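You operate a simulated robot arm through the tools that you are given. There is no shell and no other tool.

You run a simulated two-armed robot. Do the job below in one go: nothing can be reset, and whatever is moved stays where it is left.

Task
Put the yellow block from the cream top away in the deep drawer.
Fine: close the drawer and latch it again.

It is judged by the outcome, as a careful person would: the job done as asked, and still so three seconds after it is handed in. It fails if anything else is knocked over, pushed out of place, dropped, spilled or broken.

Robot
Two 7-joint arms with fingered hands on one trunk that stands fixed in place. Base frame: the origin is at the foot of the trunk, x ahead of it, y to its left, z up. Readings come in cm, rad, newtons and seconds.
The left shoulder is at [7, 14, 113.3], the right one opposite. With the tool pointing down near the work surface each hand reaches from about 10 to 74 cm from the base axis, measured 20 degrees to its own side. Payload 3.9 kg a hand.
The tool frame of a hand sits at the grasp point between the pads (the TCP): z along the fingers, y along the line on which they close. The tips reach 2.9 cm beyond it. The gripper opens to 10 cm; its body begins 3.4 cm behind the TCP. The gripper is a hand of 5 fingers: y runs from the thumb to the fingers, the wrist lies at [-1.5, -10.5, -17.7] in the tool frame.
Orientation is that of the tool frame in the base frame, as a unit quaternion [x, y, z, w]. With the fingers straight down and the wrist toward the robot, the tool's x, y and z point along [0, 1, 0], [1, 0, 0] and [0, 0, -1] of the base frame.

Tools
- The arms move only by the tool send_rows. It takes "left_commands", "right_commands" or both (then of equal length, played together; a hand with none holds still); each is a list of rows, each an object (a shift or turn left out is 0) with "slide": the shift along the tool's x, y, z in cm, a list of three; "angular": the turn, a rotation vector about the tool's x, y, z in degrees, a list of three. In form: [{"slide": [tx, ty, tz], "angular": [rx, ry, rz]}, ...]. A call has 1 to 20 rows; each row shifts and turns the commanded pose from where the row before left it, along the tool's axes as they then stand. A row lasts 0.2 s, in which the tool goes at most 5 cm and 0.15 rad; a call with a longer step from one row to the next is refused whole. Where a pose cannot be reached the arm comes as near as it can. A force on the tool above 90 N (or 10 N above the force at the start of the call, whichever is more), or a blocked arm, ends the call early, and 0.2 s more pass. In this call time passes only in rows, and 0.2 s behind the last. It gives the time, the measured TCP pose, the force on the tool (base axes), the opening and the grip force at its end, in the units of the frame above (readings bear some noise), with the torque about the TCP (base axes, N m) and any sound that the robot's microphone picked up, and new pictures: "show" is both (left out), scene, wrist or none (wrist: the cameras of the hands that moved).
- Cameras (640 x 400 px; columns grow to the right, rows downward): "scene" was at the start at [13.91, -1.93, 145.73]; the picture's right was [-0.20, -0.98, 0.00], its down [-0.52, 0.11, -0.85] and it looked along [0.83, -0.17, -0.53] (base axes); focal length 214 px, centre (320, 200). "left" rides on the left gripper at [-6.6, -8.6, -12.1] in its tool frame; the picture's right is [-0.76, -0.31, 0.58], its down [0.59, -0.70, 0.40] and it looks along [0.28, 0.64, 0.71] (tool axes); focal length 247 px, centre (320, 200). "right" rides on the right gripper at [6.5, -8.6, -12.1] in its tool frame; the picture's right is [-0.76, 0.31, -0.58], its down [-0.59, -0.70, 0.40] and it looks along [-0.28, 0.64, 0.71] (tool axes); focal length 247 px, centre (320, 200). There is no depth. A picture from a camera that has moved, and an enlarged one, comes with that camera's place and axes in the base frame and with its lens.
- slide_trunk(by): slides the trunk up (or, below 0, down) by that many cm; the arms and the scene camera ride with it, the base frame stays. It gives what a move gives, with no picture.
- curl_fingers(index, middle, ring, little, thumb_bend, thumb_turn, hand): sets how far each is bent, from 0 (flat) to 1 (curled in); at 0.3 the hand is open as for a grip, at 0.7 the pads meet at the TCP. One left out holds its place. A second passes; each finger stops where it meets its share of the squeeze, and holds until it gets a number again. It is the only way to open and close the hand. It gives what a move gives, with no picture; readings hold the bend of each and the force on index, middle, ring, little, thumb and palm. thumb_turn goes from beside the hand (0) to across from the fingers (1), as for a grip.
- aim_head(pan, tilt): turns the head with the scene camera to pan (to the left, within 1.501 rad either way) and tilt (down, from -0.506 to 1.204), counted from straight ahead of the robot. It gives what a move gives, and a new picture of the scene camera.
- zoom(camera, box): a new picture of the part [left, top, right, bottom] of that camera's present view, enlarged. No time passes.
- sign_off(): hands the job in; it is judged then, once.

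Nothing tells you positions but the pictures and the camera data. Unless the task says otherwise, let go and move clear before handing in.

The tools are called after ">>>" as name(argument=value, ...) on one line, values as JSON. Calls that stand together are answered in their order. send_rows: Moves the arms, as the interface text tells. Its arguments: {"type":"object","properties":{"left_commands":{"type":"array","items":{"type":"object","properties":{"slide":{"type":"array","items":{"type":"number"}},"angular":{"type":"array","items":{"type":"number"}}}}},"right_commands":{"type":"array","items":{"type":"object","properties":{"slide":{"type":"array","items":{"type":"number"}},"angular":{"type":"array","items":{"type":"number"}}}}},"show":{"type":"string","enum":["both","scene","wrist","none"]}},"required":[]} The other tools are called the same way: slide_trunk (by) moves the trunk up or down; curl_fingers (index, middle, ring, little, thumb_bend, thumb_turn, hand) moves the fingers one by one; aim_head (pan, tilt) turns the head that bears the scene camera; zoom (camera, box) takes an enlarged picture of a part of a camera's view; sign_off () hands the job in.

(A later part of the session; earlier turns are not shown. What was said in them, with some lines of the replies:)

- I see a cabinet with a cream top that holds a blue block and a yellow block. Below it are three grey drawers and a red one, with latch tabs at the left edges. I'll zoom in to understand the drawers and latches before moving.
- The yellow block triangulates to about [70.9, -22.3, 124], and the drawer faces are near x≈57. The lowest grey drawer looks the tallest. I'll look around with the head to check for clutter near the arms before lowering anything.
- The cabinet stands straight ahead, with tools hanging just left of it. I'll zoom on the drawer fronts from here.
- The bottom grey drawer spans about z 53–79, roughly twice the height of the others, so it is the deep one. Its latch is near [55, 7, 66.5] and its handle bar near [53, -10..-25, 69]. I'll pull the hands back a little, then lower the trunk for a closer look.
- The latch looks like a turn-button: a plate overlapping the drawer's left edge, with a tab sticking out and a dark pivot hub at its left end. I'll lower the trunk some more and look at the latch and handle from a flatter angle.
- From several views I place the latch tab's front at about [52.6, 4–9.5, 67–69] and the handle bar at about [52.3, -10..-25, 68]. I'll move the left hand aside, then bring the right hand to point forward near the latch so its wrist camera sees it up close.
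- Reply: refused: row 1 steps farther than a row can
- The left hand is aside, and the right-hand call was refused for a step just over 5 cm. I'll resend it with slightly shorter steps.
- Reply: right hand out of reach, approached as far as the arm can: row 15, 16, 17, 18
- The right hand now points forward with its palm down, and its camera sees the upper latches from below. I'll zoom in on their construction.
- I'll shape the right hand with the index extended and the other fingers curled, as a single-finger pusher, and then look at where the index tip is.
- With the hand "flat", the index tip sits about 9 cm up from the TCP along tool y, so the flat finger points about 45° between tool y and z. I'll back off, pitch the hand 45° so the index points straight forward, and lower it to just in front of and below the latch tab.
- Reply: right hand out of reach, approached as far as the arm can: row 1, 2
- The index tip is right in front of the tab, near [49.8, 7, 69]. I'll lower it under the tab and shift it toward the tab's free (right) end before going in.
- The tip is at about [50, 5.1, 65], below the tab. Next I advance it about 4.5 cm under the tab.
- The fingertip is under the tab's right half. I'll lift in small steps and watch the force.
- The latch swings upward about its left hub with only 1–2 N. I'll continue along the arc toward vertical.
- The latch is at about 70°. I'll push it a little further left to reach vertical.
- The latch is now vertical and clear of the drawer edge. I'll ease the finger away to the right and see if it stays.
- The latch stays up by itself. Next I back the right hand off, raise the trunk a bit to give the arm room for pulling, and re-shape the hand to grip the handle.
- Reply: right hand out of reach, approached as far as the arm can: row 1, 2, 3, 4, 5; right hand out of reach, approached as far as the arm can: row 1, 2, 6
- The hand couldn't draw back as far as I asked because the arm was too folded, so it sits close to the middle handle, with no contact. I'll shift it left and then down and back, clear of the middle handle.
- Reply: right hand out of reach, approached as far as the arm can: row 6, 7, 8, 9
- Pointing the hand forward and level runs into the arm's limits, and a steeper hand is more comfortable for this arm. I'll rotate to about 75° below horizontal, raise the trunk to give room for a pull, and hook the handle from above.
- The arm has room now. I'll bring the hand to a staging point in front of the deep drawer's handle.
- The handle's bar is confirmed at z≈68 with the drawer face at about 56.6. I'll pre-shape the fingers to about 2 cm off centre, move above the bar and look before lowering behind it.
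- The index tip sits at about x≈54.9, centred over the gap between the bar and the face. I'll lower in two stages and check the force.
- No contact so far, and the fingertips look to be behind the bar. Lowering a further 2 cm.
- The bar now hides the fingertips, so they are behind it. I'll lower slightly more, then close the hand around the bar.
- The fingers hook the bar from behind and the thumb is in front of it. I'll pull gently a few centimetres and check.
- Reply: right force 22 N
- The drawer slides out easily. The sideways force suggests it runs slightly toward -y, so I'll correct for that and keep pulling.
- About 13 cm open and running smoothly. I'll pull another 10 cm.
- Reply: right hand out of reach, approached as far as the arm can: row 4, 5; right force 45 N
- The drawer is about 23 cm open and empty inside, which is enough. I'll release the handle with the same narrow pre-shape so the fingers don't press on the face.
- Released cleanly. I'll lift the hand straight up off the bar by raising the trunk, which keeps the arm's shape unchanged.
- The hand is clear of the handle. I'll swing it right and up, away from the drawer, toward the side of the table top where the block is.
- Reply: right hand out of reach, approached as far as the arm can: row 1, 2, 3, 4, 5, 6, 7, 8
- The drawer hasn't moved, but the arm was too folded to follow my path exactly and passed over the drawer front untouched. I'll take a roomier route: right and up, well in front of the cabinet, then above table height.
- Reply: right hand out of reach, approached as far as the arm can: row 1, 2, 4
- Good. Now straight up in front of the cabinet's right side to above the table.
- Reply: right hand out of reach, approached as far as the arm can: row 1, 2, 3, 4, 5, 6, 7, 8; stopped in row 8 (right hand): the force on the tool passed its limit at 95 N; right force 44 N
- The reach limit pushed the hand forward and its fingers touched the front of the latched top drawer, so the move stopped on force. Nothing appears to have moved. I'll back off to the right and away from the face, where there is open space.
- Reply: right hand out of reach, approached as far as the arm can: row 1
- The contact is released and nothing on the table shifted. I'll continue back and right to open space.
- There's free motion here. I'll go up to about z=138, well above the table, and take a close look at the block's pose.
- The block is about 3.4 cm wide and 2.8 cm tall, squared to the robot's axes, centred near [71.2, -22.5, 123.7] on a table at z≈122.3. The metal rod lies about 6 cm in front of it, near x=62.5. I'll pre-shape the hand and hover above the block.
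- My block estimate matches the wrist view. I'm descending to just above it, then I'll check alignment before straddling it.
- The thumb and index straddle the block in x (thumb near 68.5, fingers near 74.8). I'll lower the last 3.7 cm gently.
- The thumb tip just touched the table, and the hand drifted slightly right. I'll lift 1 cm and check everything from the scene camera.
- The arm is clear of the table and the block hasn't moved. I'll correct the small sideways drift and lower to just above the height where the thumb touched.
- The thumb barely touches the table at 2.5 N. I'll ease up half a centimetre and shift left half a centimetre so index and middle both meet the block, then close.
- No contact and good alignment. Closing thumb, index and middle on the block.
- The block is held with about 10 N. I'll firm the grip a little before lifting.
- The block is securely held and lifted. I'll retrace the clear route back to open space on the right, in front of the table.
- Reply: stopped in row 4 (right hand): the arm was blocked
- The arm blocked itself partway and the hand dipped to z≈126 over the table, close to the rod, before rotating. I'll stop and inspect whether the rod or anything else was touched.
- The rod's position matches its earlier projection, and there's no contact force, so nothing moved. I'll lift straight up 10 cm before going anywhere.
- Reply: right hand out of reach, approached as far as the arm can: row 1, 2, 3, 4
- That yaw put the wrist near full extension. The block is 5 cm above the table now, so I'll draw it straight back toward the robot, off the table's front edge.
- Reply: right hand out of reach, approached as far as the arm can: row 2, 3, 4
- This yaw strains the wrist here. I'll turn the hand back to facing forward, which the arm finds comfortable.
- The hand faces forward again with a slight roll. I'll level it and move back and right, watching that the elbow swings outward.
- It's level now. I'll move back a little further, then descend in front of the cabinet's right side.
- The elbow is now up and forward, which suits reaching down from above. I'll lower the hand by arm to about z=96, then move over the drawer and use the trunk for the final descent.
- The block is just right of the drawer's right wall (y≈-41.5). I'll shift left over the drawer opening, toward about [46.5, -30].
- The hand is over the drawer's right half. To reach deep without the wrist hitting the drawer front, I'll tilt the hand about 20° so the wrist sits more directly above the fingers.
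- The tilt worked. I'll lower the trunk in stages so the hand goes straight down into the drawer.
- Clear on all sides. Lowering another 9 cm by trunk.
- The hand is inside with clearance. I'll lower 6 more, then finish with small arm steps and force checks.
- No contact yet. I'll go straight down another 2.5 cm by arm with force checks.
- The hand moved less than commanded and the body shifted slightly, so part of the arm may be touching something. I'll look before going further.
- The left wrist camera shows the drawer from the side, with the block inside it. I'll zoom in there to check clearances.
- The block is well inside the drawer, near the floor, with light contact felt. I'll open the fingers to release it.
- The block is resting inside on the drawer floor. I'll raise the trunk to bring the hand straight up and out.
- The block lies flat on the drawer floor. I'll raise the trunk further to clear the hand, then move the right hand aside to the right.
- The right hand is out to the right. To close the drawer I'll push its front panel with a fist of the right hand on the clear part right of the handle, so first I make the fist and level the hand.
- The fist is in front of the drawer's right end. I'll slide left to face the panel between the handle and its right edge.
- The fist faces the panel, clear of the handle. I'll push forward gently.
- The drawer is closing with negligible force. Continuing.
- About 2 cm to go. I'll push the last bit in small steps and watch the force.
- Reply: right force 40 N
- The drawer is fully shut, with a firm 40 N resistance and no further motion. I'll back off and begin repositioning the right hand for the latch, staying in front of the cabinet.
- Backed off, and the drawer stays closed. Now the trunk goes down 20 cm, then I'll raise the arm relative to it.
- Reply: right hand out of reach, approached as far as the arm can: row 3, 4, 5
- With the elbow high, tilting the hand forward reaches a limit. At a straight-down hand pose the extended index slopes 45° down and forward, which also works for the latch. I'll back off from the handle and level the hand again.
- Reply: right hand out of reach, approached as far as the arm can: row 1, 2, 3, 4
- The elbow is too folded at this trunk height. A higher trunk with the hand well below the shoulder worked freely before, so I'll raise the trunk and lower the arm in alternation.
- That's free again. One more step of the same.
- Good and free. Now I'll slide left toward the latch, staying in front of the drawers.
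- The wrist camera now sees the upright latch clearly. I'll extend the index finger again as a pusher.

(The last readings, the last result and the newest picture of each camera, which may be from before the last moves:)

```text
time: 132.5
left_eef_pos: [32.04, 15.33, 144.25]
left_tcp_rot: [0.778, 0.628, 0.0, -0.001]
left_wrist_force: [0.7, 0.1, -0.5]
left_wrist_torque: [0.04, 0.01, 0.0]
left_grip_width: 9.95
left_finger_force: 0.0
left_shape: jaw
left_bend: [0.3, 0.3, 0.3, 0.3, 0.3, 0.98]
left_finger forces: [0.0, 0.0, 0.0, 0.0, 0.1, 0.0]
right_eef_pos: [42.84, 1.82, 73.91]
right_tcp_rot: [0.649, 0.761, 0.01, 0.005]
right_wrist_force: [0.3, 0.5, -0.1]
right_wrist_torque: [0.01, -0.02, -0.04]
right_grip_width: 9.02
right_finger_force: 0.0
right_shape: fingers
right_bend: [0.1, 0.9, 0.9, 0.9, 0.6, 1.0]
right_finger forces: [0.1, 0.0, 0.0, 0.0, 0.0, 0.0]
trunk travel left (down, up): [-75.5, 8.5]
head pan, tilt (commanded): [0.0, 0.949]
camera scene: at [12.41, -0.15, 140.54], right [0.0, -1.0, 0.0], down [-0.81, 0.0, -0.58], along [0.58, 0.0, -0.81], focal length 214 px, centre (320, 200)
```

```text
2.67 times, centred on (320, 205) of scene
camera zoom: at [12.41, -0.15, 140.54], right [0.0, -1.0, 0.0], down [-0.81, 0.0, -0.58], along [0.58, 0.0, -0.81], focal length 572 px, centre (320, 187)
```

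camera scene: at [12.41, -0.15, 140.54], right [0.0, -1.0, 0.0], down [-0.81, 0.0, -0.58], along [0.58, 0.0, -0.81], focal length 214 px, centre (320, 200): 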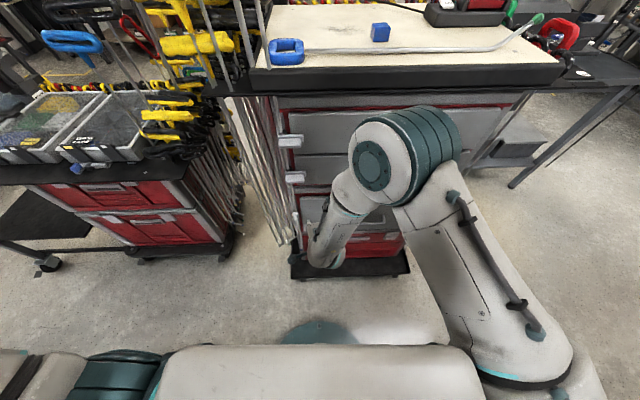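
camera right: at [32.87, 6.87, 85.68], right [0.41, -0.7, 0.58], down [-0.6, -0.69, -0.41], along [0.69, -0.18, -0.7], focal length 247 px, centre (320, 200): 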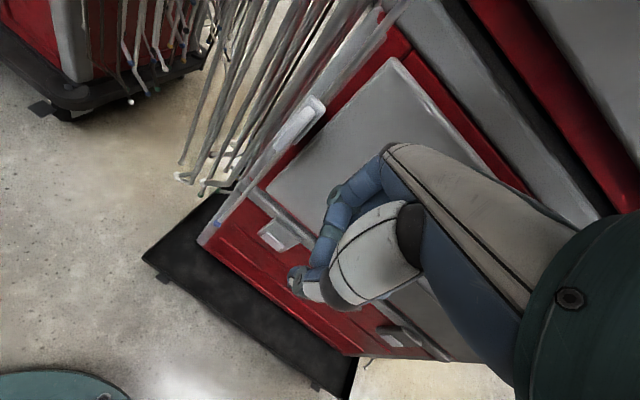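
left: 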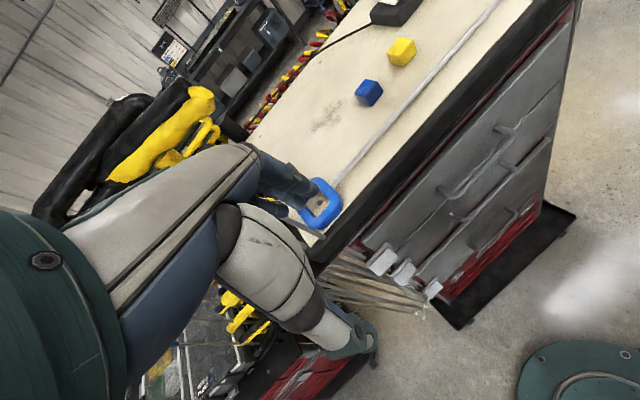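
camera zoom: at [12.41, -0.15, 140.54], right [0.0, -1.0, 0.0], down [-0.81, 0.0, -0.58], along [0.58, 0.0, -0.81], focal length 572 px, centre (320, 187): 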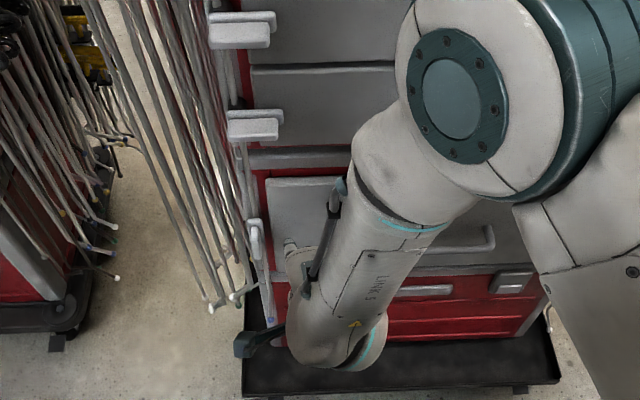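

Clear view: the latch stands upright and the index tip is right of it. I'll move the finger around in front of the tab to its left side first, staying short of the hanging rods.

>>> send_rows(right_commands=[{"slide": [0.2, -1.5, 0.6]}, {"slide": [2.3, 0.35, 0.6]}, {"slide": [2.3, 0.35, 0.6]}, {"slide": [2.2, 0.35, 0]}, {"slide": [0, 0, 0]}], show="wrist")

>>> zoom(camera="right", box=[260, 100, 420, 220])

>>> zoom(camera="scene", box=[260, 180, 340, 240])

```text
time: 133.7
left_eef_pos: [32.21, 15.21, 144.34]
left_tcp_rot: [0.778, 0.628, -0.001, 0.0]
left_wrist_force: [-0.7, -0.3, -0.1]
left_wrist_torque: [0.02, -0.01, 0.01]
left_grip_width: 9.95
left_finger_force: 0.1
left_shape: jaw
left_bend: [0.3, 0.3, 0.3, 0.3, 0.3, 0.98]
left_finger forces: [0.0, 0.0, 0.0, 0.0, 0.0, 0.0]
right_eef_pos: [41.04, 8.67, 71.89]
right_tcp_rot: [0.641, 0.768, 0.005, 0.011]
right_wrist_force: [0.4, 0.7, 1.0]
right_wrist_torque: [-0.01, 0.01, -0.01]
right_grip_width: 8.99
right_finger_force: 0.0
right_shape: fingers
right_bend: [0.1, 0.9, 0.9, 0.9, 0.6, 1.0]
right_finger forces: [0.1, 0.0, 0.0, 0.0, 0.0, 0.1]
trunk travel left (down, up): [-75.5, 8.5]
head pan, tilt (commanded): [0.0, 0.949]
camera right: at [31.14, 13.87, 83.8], right [0.42, -0.69, 0.59], down [-0.58, -0.71, -0.41], along [0.7, -0.17, -0.7], focal length 247 px, centre (320, 200)
```

right: 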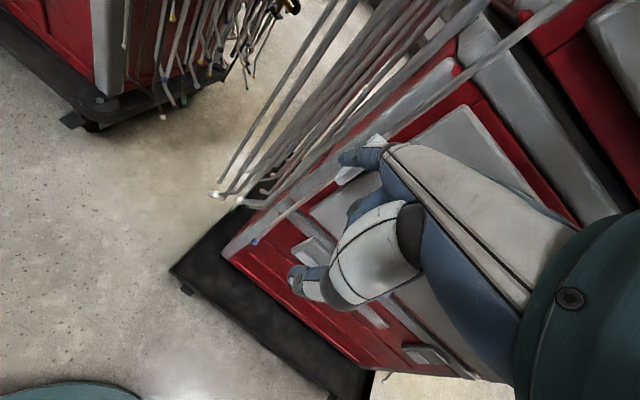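

```text
3.33 times, centred on (340, 160) of right
camera zoom: at [31.14, 13.87, 83.8], right [0.42, -0.69, 0.59], down [-0.58, -0.71, -0.41], along [0.7, -0.17, -0.7], focal length 823 px, centre (253, 333)
```

zoom: 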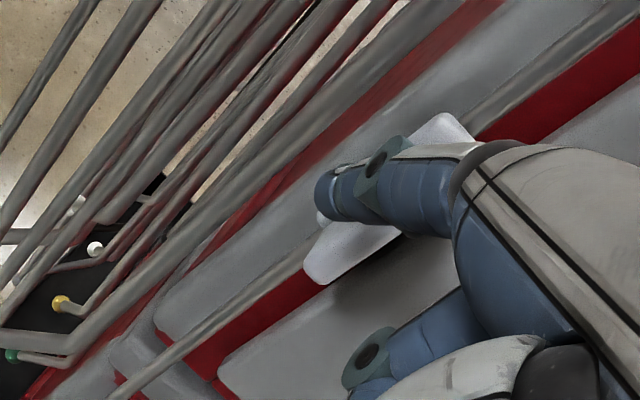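

```text
6.67 times, centred on (300, 210) of scene
camera zoom: at [12.42, -0.16, 140.54], right [0.0, -1.0, 0.0], down [-0.81, 0.0, -0.58], along [0.58, 0.0, -0.81], focal length 1430 px, centre (453, 133)
```

zoom: 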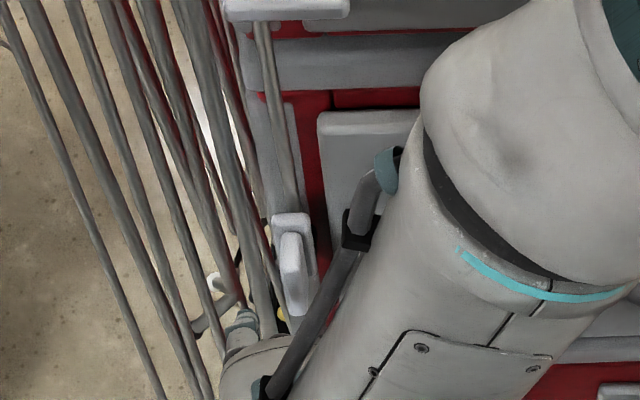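

The tip is left of and in front of the tab, about 1 cm clear of it and short of the rods. I'll advance about 3.5 cm so the finger lies beside the tab.

>>> send_rows(right_commands=[{"slide": [-0.3, 1.2, 0]}, {"slide": [-0.3, 1.2, 0]}, {"slide": [-0.3, 1.1, 0]}, {"slide": [0, 0, 0]}], show="none")

>>> zoom(camera="right", box=[260, 100, 420, 220])

>>> zoom(camera="scene", box=[260, 180, 340, 240])

```text
time: 134.7
left_eef_pos: [32.16, 15.14, 144.27]
left_tcp_rot: [0.779, 0.628, 0.0, 0.0]
left_wrist_force: [0.3, 0.2, 0.1]
left_wrist_torque: [-0.02, 0.02, 0.01]
left_grip_width: 9.99
left_finger_force: 0.0
left_shape: jaw
left_bend: [0.3, 0.3, 0.3, 0.3, 0.3, 0.98]
left_finger forces: [0.1, 0.0, 0.0, 0.0, 0.1, 0.1]
right_eef_pos: [44.64, 8.42, 72.02]
right_tcp_rot: [0.643, 0.766, 0.006, 0.009]
right_wrist_force: [-0.1, -0.7, 0.4]
right_wrist_torque: [-0.02, -0.02, 0.03]
right_grip_width: 8.98
right_finger_force: 0.0
right_shape: fingers
right_bend: [0.1, 0.9, 0.9, 0.9, 0.6, 1.0]
right_finger forces: [0.1, 0.0, 0.0, 0.1, 0.0, 0.1]
trunk travel left (down, up): [-75.5, 8.5]
head pan, tilt (commanded): [0.0, 0.949]
```

```text
3.33 times, centred on (340, 160) of right
camera zoom: at [34.71, 13.62, 83.91], right [0.42, -0.69, 0.59], down [-0.58, -0.7, -0.41], along [0.7, -0.17, -0.7], focal length 823 px, centre (253, 333)
```

zoom: 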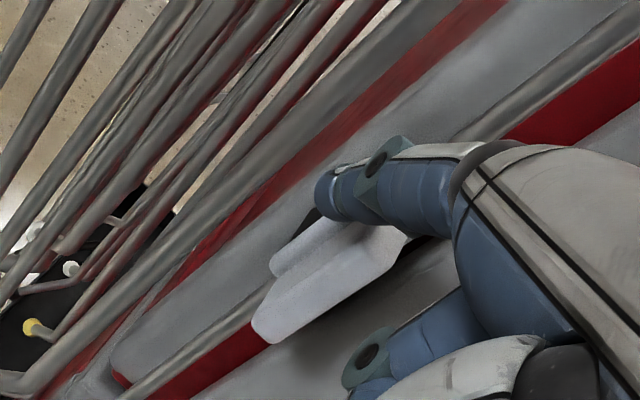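

```text
6.67 times, centred on (300, 210) of scene
camera zoom: at [12.4, -0.14, 140.54], right [0.0, -1.0, 0.0], down [-0.81, 0.0, -0.58], along [0.58, 0.0, -0.81], focal length 1430 px, centre (453, 133)
```

zoom: 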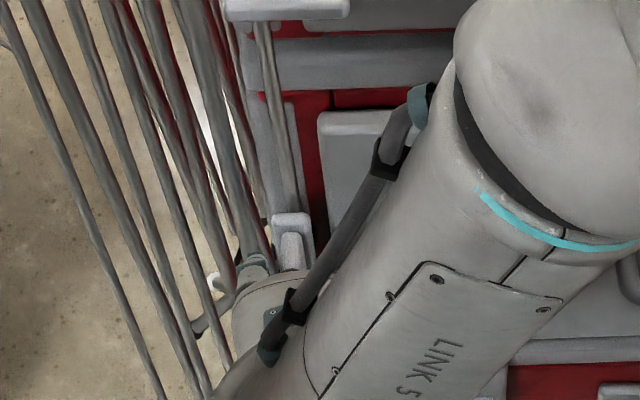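

The finger is beside the tab with no contact. Now I'll push right along the arc in small steps.

>>> send_rows(right_commands=[{"slide": [-0.82, -0.15, -0.23]}, {"slide": [-0.82, -0.15, -0.23]}, {"slide": [-0.82, -0.15, -0.23]}, {"slide": [0, 0, 0]}], show="none")

>>> zoom(camera="right", box=[260, 100, 420, 220])

>>> zoom(camera="scene", box=[260, 180, 340, 240])

```text
time: 135.7
left_eef_pos: [32.03, 15.25, 144.23]
left_tcp_rot: [0.778, 0.628, 0.0, 0.0]
left_wrist_force: [-0.6, 0.1, -0.2]
left_wrist_torque: [-0.02, -0.02, -0.02]
left_grip_width: 9.97
left_finger_force: 0.1
left_shape: jaw
left_bend: [0.3, 0.3, 0.3, 0.3, 0.3, 0.98]
left_finger forces: [0.0, 0.0, 0.0, 0.0, 0.0, 0.1]
right_eef_pos: [44.53, 5.95, 72.85]
right_tcp_rot: [0.642, 0.767, 0.005, 0.009]
right_wrist_force: [0.9, 0.3, -0.2]
right_wrist_torque: [0.0, 0.01, 0.03]
right_grip_width: 9.03
right_finger_force: 0.1
right_shape: fingers
right_bend: [0.1, 0.9, 0.9, 0.9, 0.6, 1.0]
right_finger forces: [0.0, 0.0, 0.0, 0.1, 0.1, 0.1]
trunk travel left (down, up): [-75.5, 8.5]
head pan, tilt (commanded): [0.0, 0.949]
```

```text
3.33 times, centred on (340, 160) of right
camera zoom: at [34.71, 11.13, 84.66], right [0.42, -0.69, 0.59], down [-0.58, -0.7, -0.41], along [0.7, -0.17, -0.7], focal length 823 px, centre (253, 333)
```

zoom: 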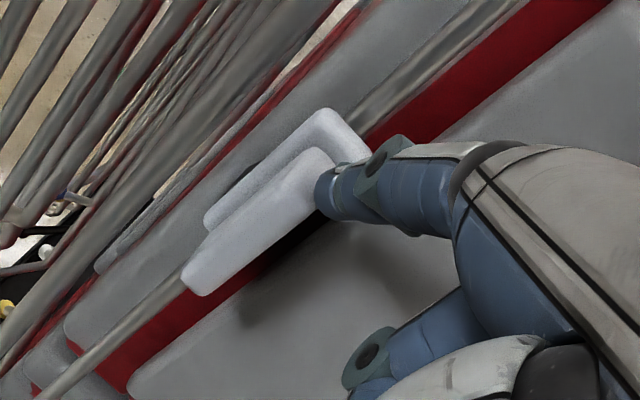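

```text
6.67 times, centred on (300, 210) of scene
camera zoom: at [12.41, -0.12, 140.54], right [0.0, -1.0, 0.0], down [-0.81, 0.0, -0.58], along [0.58, 0.0, -0.81], focal length 1430 px, centre (453, 133)
```

zoom: 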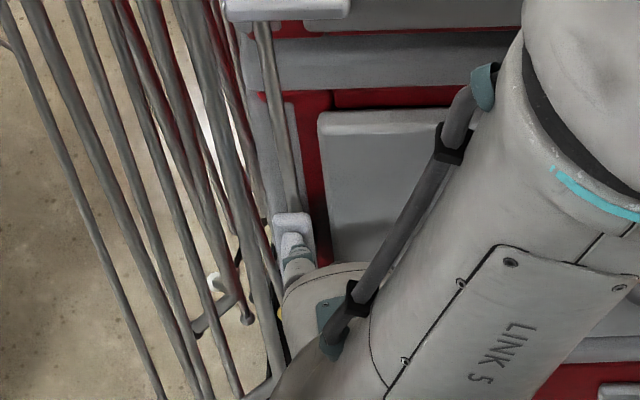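

The finger slid over the top of the tab without turning it. I'll go back left, drop about 2 cm lower so it bears on the tab's middle, and push again.

>>> send_rows(right_commands=[{"slide": [0.9, 0.16, -0.2]}, {"slide": [0.9, 0.16, 0]}, {"slide": [0.9, 0.16, 0]}, {"slide": [0, 0.1, 1.2]}, {"slide": [0, 0.2, 1.2]}, {"slide": [0, 0, 0]}], show="none")

>>> zoom(camera="right", box=[260, 100, 420, 220])

>>> zoom(camera="scene", box=[260, 180, 340, 240])

```text
time: 137.1
left_eef_pos: [31.91, 15.19, 144.25]
left_tcp_rot: [0.778, 0.628, 0.0, 0.0]
left_wrist_force: [-0.2, -0.3, -0.1]
left_wrist_torque: [0.02, -0.02, 0.01]
left_grip_width: 9.99
left_finger_force: 0.1
left_shape: jaw
left_bend: [0.3, 0.3, 0.3, 0.3, 0.3, 0.98]
left_finger forces: [0.0, 0.0, 0.0, 0.1, 0.0, 0.1]
right_eef_pos: [44.88, 8.72, 70.5]
right_tcp_rot: [0.642, 0.767, 0.006, 0.009]
right_wrist_force: [0.3, 0.6, 0.0]
right_wrist_torque: [0.01, 0.01, 0.01]
right_grip_width: 9.04
right_finger_force: 0.0
right_shape: fingers
right_bend: [0.1, 0.9, 0.9, 0.9, 0.6, 1.0]
right_finger forces: [0.0, 0.0, 0.0, 0.1, 0.0, 0.1]
trunk travel left (down, up): [-75.5, 8.5]
head pan, tilt (commanded): [0.0, 0.949]
```

```text
3.33 times, centred on (340, 160) of right
camera zoom: at [35.0, 13.9, 82.43], right [0.42, -0.69, 0.59], down [-0.58, -0.7, -0.41], along [0.7, -0.17, -0.7], focal length 823 px, centre (253, 333)
```

zoom: 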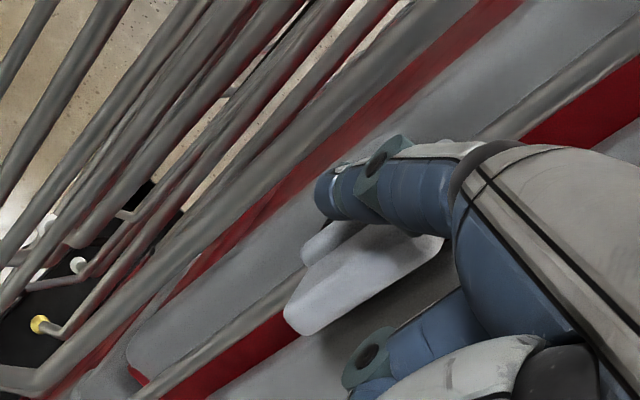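

```text
6.67 times, centred on (300, 210) of scene
camera zoom: at [12.38, -0.13, 140.54], right [0.0, -1.0, 0.0], down [-0.81, 0.0, -0.58], along [0.58, 0.0, -0.81], focal length 1430 px, centre (453, 133)
```

zoom: 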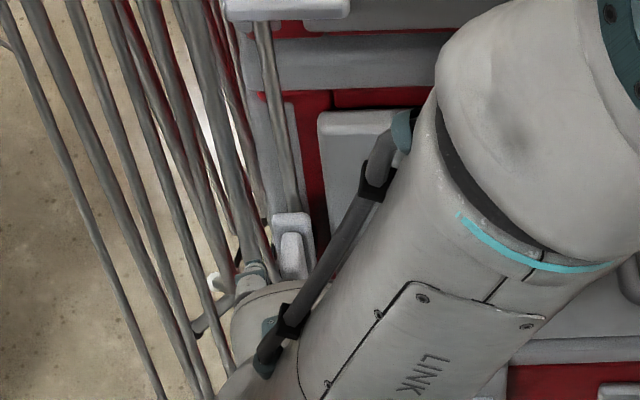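

The tip is now at about [53.4, 11, 70], beside the tab's middle. Pushing right again.

>>> send_rows(right_commands=[{"slide": [-0.6, -0.11, 0]}, {"slide": [-0.6, -0.11, 0]}, {"slide": [-0.6, -0.11, -0.2]}, {"slide": [-0.6, -0.11, -0.2]}, {"slide": [0, 0, 0]}], show="none")

>>> zoom(camera="right", box=[260, 100, 420, 220])

>>> zoom(camera="scene", box=[260, 180, 340, 240])

```text
time: 138.3
left_eef_pos: [32.06, 15.28, 144.29]
left_tcp_rot: [0.778, 0.628, 0.001, 0.0]
left_wrist_force: [0.1, 0.5, -0.7]
left_wrist_torque: [-0.02, 0.02, 0.0]
left_grip_width: 9.99
left_finger_force: 0.1
left_shape: jaw
left_bend: [0.3, 0.3, 0.3, 0.3, 0.3, 0.98]
left_finger forces: [0.0, 0.0, 0.1, 0.0, 0.0, 0.1]
right_eef_pos: [44.9, 6.26, 70.91]
right_tcp_rot: [0.641, 0.767, 0.006, 0.01]
right_wrist_force: [0.6, 0.6, -0.4]
right_wrist_torque: [0.04, 0.0, 0.04]
right_grip_width: 9.03
right_finger_force: 0.2
right_shape: fingers
right_bend: [0.1, 0.9, 0.9, 0.9, 0.6, 1.0]
right_finger forces: [0.5, 0.1, 0.1, 0.0, 0.1, 0.1]
trunk travel left (down, up): [-75.5, 8.5]
head pan, tilt (commanded): [0.0, 0.949]
```

```text
3.33 times, centred on (340, 160) of right
camera zoom: at [35.06, 11.46, 82.86], right [0.42, -0.69, 0.59], down [-0.58, -0.7, -0.41], along [0.7, -0.17, -0.7], focal length 823 px, centre (253, 333)
```

zoom: 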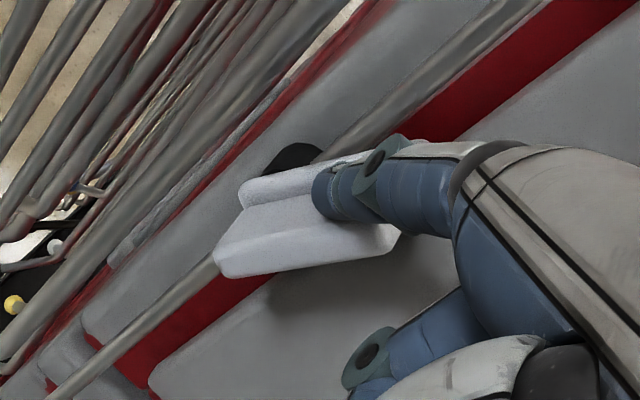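

```text
6.67 times, centred on (300, 210) of scene
camera zoom: at [12.42, -0.11, 140.54], right [0.0, -1.0, 0.0], down [-0.81, 0.0, -0.58], along [0.58, 0.0, -0.81], focal length 1430 px, centre (453, 133)
```

zoom: 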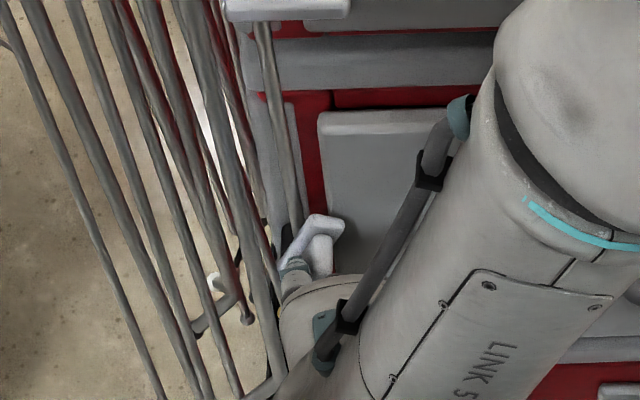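

The latch is turning now. Continuing the arc to the right and then down.

>>> send_rows(right_commands=[{"slide": [-0.7, -0.12, -0.1]}, {"slide": [-0.7, -0.12, 0]}, {"slide": [-0.6, -0.1, 0.2]}, {"slide": [0, 0, 0]}], show="none")

>>> zoom(camera="right", box=[260, 100, 420, 220])

>>> zoom(camera="scene", box=[260, 180, 340, 240])

```text
time: 139.3
left_eef_pos: [32.15, 15.31, 144.26]
left_tcp_rot: [0.778, 0.628, 0.0, 0.0]
left_wrist_force: [-0.5, -0.9, -0.3]
left_wrist_torque: [0.01, 0.03, 0.01]
left_grip_width: 9.96
left_finger_force: 0.0
left_shape: jaw
left_bend: [0.3, 0.3, 0.3, 0.3, 0.3, 0.98]
left_finger forces: [0.0, 0.1, 0.0, 0.1, 0.0, 0.1]
right_eef_pos: [44.84, 4.3, 70.7]
right_tcp_rot: [0.642, 0.767, 0.005, 0.009]
right_wrist_force: [-0.5, -0.3, 0.9]
right_wrist_torque: [0.02, -0.01, -0.01]
right_grip_width: 9.04
right_finger_force: 0.1
right_shape: fingers
right_bend: [0.1, 0.9, 0.9, 0.9, 0.6, 1.0]
right_finger forces: [0.5, 0.0, 0.0, 0.0, 0.0, 0.0]
trunk travel left (down, up): [-75.5, 8.5]
head pan, tilt (commanded): [0.0, 0.949]
```

```text
3.33 times, centred on (340, 160) of right
camera zoom: at [35.03, 9.44, 82.74], right [0.42, -0.69, 0.59], down [-0.58, -0.7, -0.41], along [0.7, -0.17, -0.7], focal length 823 px, centre (253, 333)
```

zoom: 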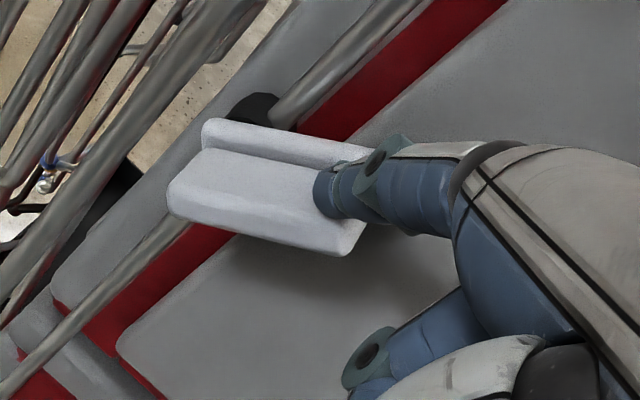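

```text
6.67 times, centred on (300, 210) of scene
camera zoom: at [12.41, -0.12, 140.54], right [0.0, -1.0, 0.0], down [-0.81, 0.0, -0.58], along [0.58, 0.0, -0.81], focal length 1430 px, centre (453, 133)
```

zoom: 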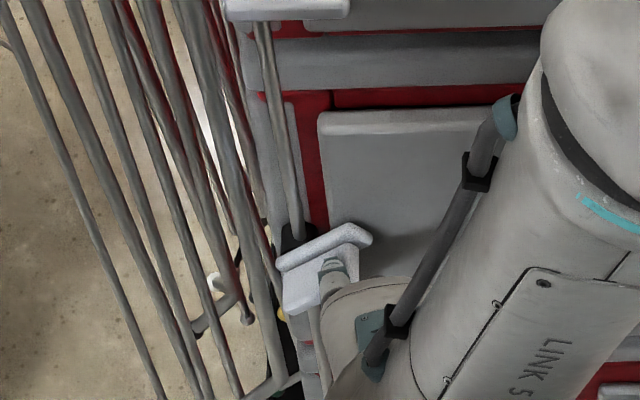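

About 20° left. I'll continue right and down.

>>> send_rows(right_commands=[{"slide": [-0.5, -0.09, 0.35]}, {"slide": [-0.5, -0.09, 0.4]}, {"slide": [-0.2, -0.05, 0.4]}, {"slide": [0, 0, 0]}], show="none")

>>> zoom(camera="right", box=[260, 100, 420, 220])

>>> zoom(camera="scene", box=[260, 150, 360, 240])

```text
time: 140.3
left_eef_pos: [32.08, 15.19, 144.36]
left_tcp_rot: [0.778, 0.628, 0.0, 0.0]
left_wrist_force: [-0.4, -0.1, -0.8]
left_wrist_torque: [-0.01, -0.01, 0.0]
left_grip_width: 9.97
left_finger_force: 0.1
left_shape: jaw
left_bend: [0.3, 0.3, 0.3, 0.3, 0.3, 0.98]
left_finger forces: [0.0, 0.0, 0.0, 0.1, 0.0, 0.0]
right_eef_pos: [44.92, 3.07, 69.69]
right_tcp_rot: [0.642, 0.766, 0.005, 0.009]
right_wrist_force: [0.1, 0.1, 0.4]
right_wrist_torque: [0.0, -0.02, 0.02]
right_grip_width: 9.07
right_finger_force: 0.3
right_shape: fingers
right_bend: [0.1, 0.9, 0.9, 0.9, 0.6, 1.0]
right_finger forces: [0.2, 0.1, 0.1, 0.0, 0.0, 0.1]
trunk travel left (down, up): [-75.5, 8.5]
head pan, tilt (commanded): [0.0, 0.949]
```

```text
3.33 times, centred on (340, 160) of right
camera zoom: at [35.03, 8.21, 81.57], right [0.42, -0.69, 0.59], down [-0.58, -0.7, -0.41], along [0.7, -0.17, -0.7], focal length 823 px, centre (253, 333)
```

zoom: 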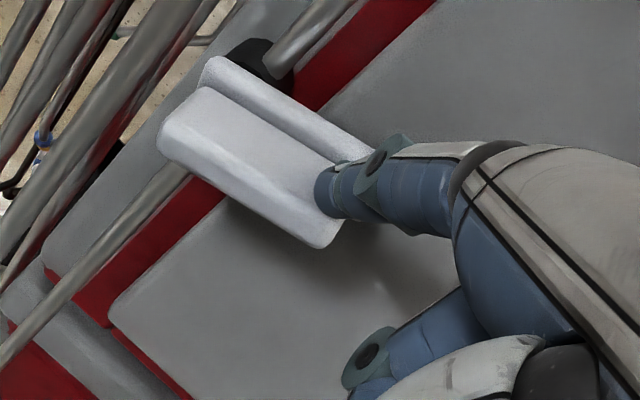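

```text
4.44 times, centred on (310, 195) of scene
camera zoom: at [12.4, -0.14, 140.54], right [0.0, -1.0, 0.0], down [-0.81, 0.0, -0.58], along [0.58, 0.0, -0.81], focal length 953 px, centre (364, 222)
```

zoom: 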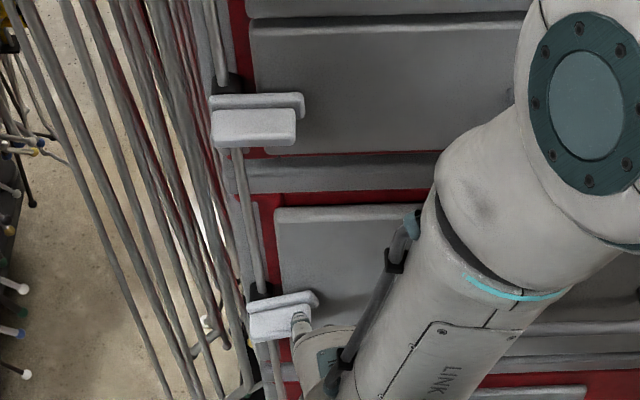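

About 7° remain compared with the middle latch. Pressing down a little more.

>>> send_rows(right_commands=[{"slide": [0, 0, 0.3]}, {"slide": [0, 0, 0.3]}, {"slide": [0, 0, 0]}], show="none")

>>> zoom(camera="right", box=[260, 100, 420, 220])

>>> zoom(camera="scene", box=[260, 150, 360, 240])

```text
time: 141.1
left_eef_pos: [32.18, 15.17, 144.32]
left_tcp_rot: [0.778, 0.628, 0.0, 0.0]
left_wrist_force: [-0.8, 0.9, 0.2]
left_wrist_torque: [0.06, -0.01, -0.01]
left_grip_width: 9.95
left_finger_force: 0.0
left_shape: jaw
left_bend: [0.3, 0.3, 0.3, 0.3, 0.3, 0.98]
left_finger forces: [0.0, 0.1, 0.1, 0.0, 0.0, 0.0]
right_eef_pos: [44.97, 3.05, 68.98]
right_tcp_rot: [0.642, 0.766, 0.006, 0.01]
right_wrist_force: [-0.1, 0.1, 0.6]
right_wrist_torque: [-0.02, -0.02, 0.02]
right_grip_width: 9.05
right_finger_force: 0.1
right_shape: fingers
right_bend: [0.1, 0.9, 0.9, 0.9, 0.6, 1.0]
right_finger forces: [0.1, 0.0, 0.0, 0.1, 0.0, 0.0]
trunk travel left (down, up): [-75.5, 8.5]
head pan, tilt (commanded): [0.0, 0.949]
```

```text
3.33 times, centred on (340, 160) of right
camera zoom: at [35.05, 8.19, 80.98], right [0.42, -0.69, 0.59], down [-0.58, -0.7, -0.41], along [0.7, -0.17, -0.7], focal length 823 px, centre (253, 333)
```

zoom: 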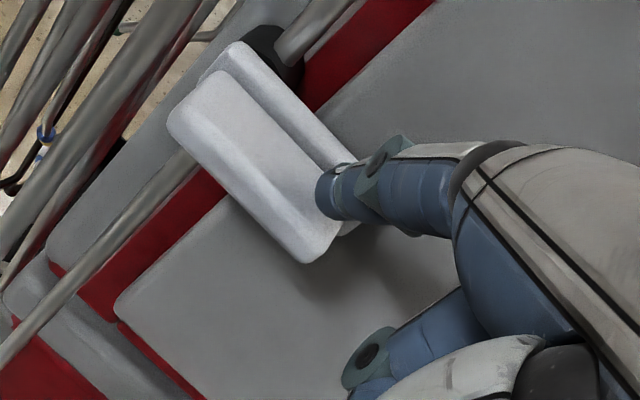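

```text
4.44 times, centred on (310, 195) of scene
camera zoom: at [12.41, -0.14, 140.54], right [0.0, -1.0, 0.0], down [-0.81, 0.0, -0.58], along [0.58, 0.0, -0.81], focal length 953 px, centre (364, 222)
```

zoom: 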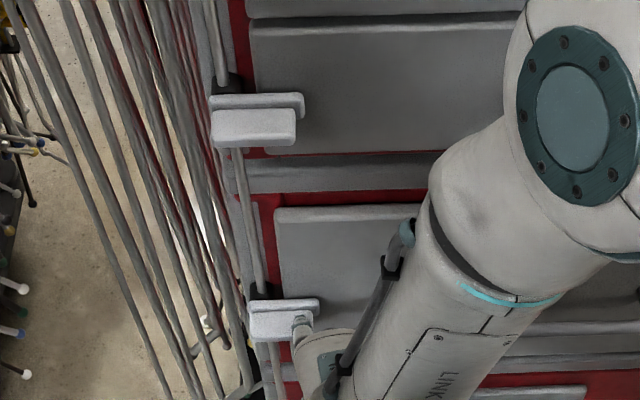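

It looks horizontal like the other latches. I'll press one more small step to feel whether it's at its stop.

>>> send_rows(right_commands=[{"slide": [0, 0, 0.2]}, {"slide": [0, 0, 0]}], show="none")

>>> zoom(camera="scene", box=[280, 160, 340, 230])

```text
time: 141.7
left_eef_pos: [32.03, 15.21, 144.31]
left_tcp_rot: [0.778, 0.628, 0.0, 0.0]
left_wrist_force: [0.0, -0.8, 0.0]
left_wrist_torque: [0.02, 0.0, 0.01]
left_grip_width: 9.99
left_finger_force: 0.1
left_shape: jaw
left_bend: [0.3, 0.3, 0.3, 0.3, 0.3, 0.98]
left_finger forces: [0.0, 0.0, 0.1, 0.0, 0.1, 0.0]
right_eef_pos: [44.9, 2.93, 68.86]
right_tcp_rot: [0.642, 0.767, 0.005, 0.01]
right_wrist_force: [-0.1, -0.8, 0.7]
right_wrist_torque: [0.01, 0.01, -0.01]
right_grip_width: 9.04
right_finger_force: 0.0
right_shape: fingers
right_bend: [0.1, 0.9, 0.9, 0.9, 0.6, 1.0]
right_finger forces: [0.0, 0.1, 0.1, 0.0, 0.0, 0.0]
trunk travel left (down, up): [-75.5, 8.5]
head pan, tilt (commanded): [0.0, 0.949]
```

```text
5.71 times, centred on (310, 195) of scene
camera zoom: at [12.41, -0.14, 140.54], right [0.0, -1.0, 0.0], down [-0.81, 0.0, -0.58], along [0.58, 0.0, -0.81], focal length 1226 px, centre (377, 229)
```

zoom: 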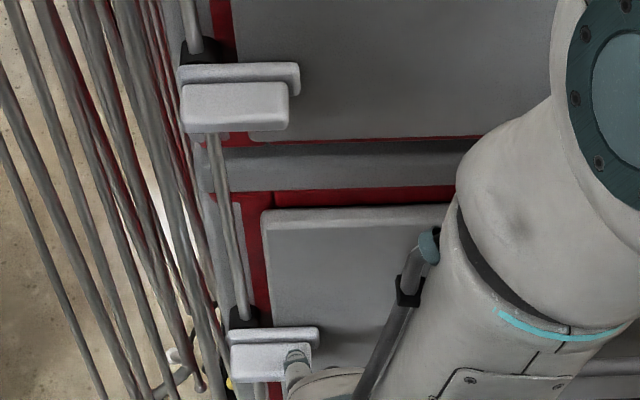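

It's within 2–3° of level. One more small press, checking the force.

>>> send_rows(right_commands=[{"slide": [-0.2, 0, 0.2]}, {"slide": [0, 0, 0.2]}, {"slide": [0, 0, 0]}], show="none")

>>> zoom(camera="scene", box=[280, 160, 340, 230])

>>> zoom(camera="right", box=[260, 100, 420, 220])

```text
time: 142.5
left_eef_pos: [32.07, 15.14, 144.24]
left_tcp_rot: [0.778, 0.628, 0.001, 0.0]
left_wrist_force: [-0.4, -0.8, 0.3]
left_wrist_torque: [-0.02, 0.0, 0.01]
left_grip_width: 9.99
left_finger_force: 0.0
left_shape: jaw
left_bend: [0.3, 0.3, 0.3, 0.3, 0.3, 0.98]
left_finger forces: [0.0, 0.0, 0.0, 0.0, 0.1, 0.0]
right_eef_pos: [45.05, 2.86, 68.37]
right_tcp_rot: [0.642, 0.767, 0.005, 0.009]
right_wrist_force: [0.1, 0.2, 0.5]
right_wrist_torque: [0.01, -0.07, 0.0]
right_grip_width: 9.06
right_finger_force: 0.1
right_shape: fingers
right_bend: [0.1, 0.9, 0.9, 0.9, 0.6, 1.0]
right_finger forces: [0.6, 0.0, 0.1, 0.0, 0.0, 0.1]
trunk travel left (down, up): [-75.5, 8.5]
head pan, tilt (commanded): [0.0, 0.949]
```

```text
5.71 times, centred on (310, 195) of scene
camera zoom: at [12.4, -0.14, 140.54], right [0.0, -1.0, 0.0], down [-0.81, 0.0, -0.58], along [0.58, 0.0, -0.81], focal length 1226 px, centre (377, 229)
```

zoom: 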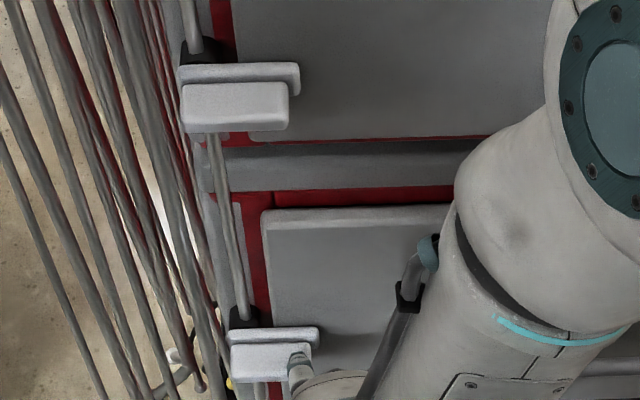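

```text
3.33 times, centred on (340, 160) of right
camera zoom: at [35.07, 7.99, 80.39], right [0.42, -0.69, 0.59], down [-0.58, -0.7, -0.41], along [0.7, -0.17, -0.7], focal length 823 px, centre (253, 333)
```

zoom: 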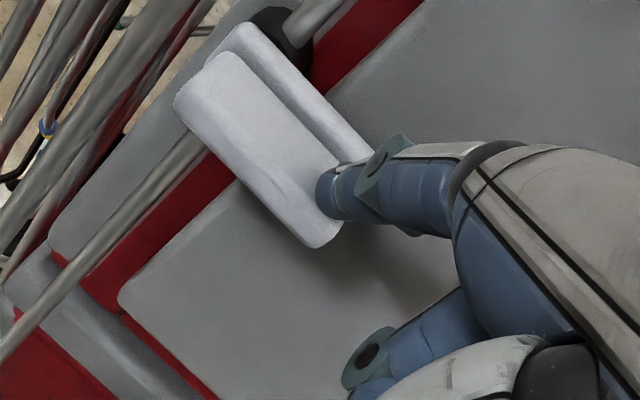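

The latch's slope now matches the neighbouring latch, so it is level over the drawer edge. I'll lift the finger off, back away and verify.

>>> send_rows(right_commands=[{"slide": [0, -0.2, -0.8]}, {"slide": [0, -1.5, -1.2]}, {"slide": [-1, -3, 0]}, {"slide": [-3, -2.5, 0]}, {"slide": [-3.5, -1, 0]}, {"slide": [-3.5, -0.6, 0]}, {"slide": [0, 0, 0]}], show="both")

>>> zoom(camera="scene", box=[270, 120, 390, 240])

```text
time: 144.1
left_eef_pos: [32.09, 15.27, 144.31]
left_tcp_rot: [0.778, 0.628, 0.0, 0.0]
left_wrist_force: [0.2, 0.6, -0.8]
left_wrist_torque: [-0.03, -0.02, 0.02]
left_grip_width: 9.98
left_finger_force: 0.0
left_shape: jaw
left_bend: [0.3, 0.3, 0.3, 0.3, 0.3, 0.98]
left_finger forces: [0.0, 0.0, 0.0, 0.1, 0.0, 0.1]
right_eef_pos: [38.12, -9.36, 70.33]
right_tcp_rot: [0.642, 0.766, 0.006, 0.01]
right_wrist_force: [0.4, 0.0, 0.5]
right_wrist_torque: [-0.03, 0.0, -0.03]
right_grip_width: 9.01
right_finger_force: 0.1
right_shape: fingers
right_bend: [0.1, 0.9, 0.9, 0.9, 0.6, 1.0]
right_finger forces: [0.1, 0.0, 0.0, 0.0, 0.0, 0.1]
trunk travel left (down, up): [-75.5, 8.5]
head pan, tilt (commanded): [0.0, 0.949]
camera scene: at [12.4, -0.07, 140.54], right [0.0, -1.0, 0.0], down [-0.81, 0.0, -0.58], along [0.58, 0.0, -0.81], focal length 214 px, centre (320, 200)
camera right: at [28.26, -4.29, 82.28], right [0.42, -0.69, 0.59], down [-0.58, -0.7, -0.41], along [0.7, -0.17, -0.7], focal length 247 px, centre (320, 200)
```

scene: 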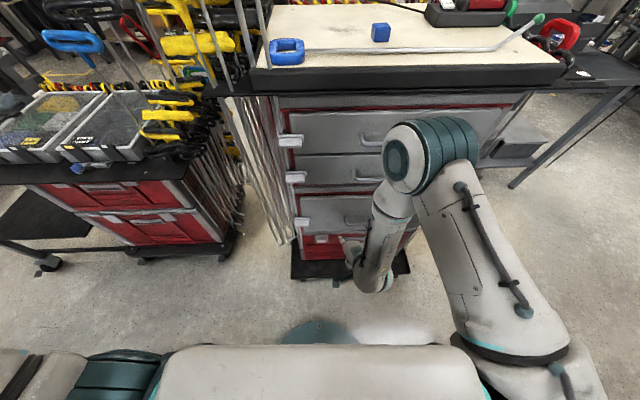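
right: 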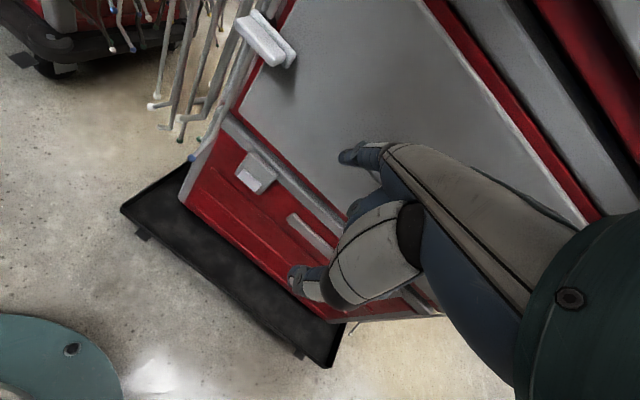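

```text
3.33 times, centred on (330, 180) of scene
camera zoom: at [12.4, -0.07, 140.54], right [0.0, -1.0, 0.0], down [-0.81, 0.0, -0.58], along [0.58, 0.0, -0.81], focal length 715 px, centre (287, 267)
```

zoom: 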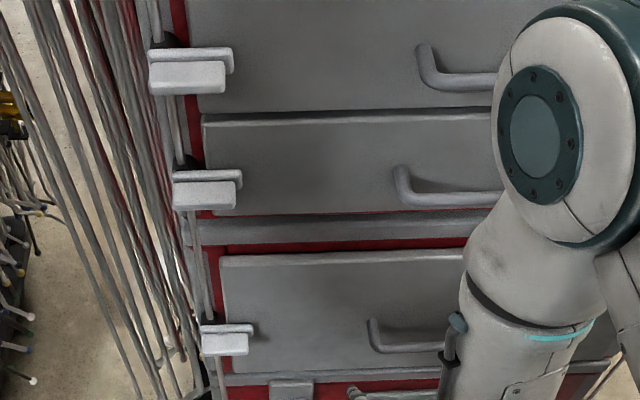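

>>> zoom(camera="scene", box=[285, 160, 345, 240])

>>> zoom(camera="right", box=[190, 0, 430, 170])

```text
5.00 times, centred on (315, 200) of scene
camera zoom: at [12.4, -0.07, 140.54], right [0.0, -1.0, 0.0], down [-0.81, 0.0, -0.58], along [0.58, 0.0, -0.81], focal length 1072 px, centre (345, 200)
```

zoom: 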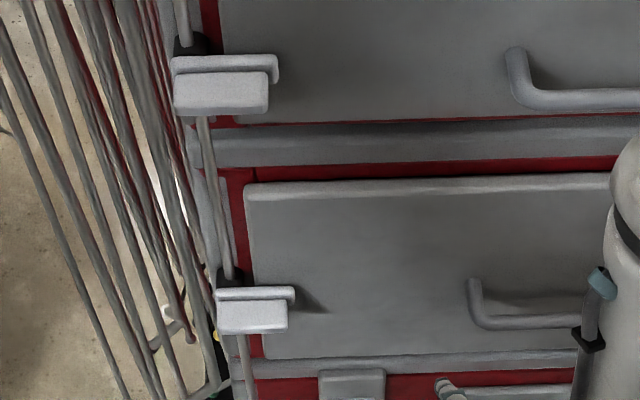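

```text
2.35 times, centred on (310, 85) of right
camera zoom: at [28.26, -4.29, 82.28], right [0.42, -0.69, 0.59], down [-0.58, -0.7, -0.41], along [0.7, -0.17, -0.7], focal length 581 px, centre (344, 471)
```

zoom: 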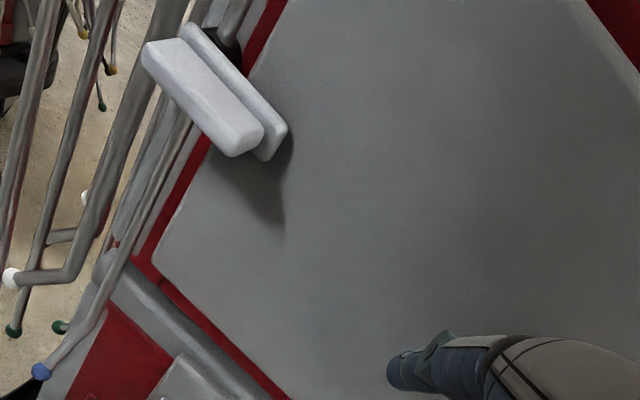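

The drawer is shut flush and its latch is level across the drawer edge, like its neighbours. The yellow block is inside, and the blue block and rod are where they were. The hand is empty and clear, so I'm handing the job in.

>>> sign_off()

```text
The job is handed in.
```

The yellow block is on the floor of the deep drawer (the bottom grey one), and the drawer is shut flush and latched again. I didn't tug on the drawer to test the latch; it looks level across the drawer edge, like the latches above it.

- **Drawer contact:** On the way up to get the block, the right hand pressed against the front of the latched top drawer and tripped the force stop at 95 N. I saw nothing move or get marked.
- **Arm block:** While carrying the block back, the arm blocked itself and the hand dipped close to the metal rod on the cream top. I checked the rod against its earlier position and it had not moved.

The blue block and the rod are where they started. Both hands are empty and clear of the cabinet.
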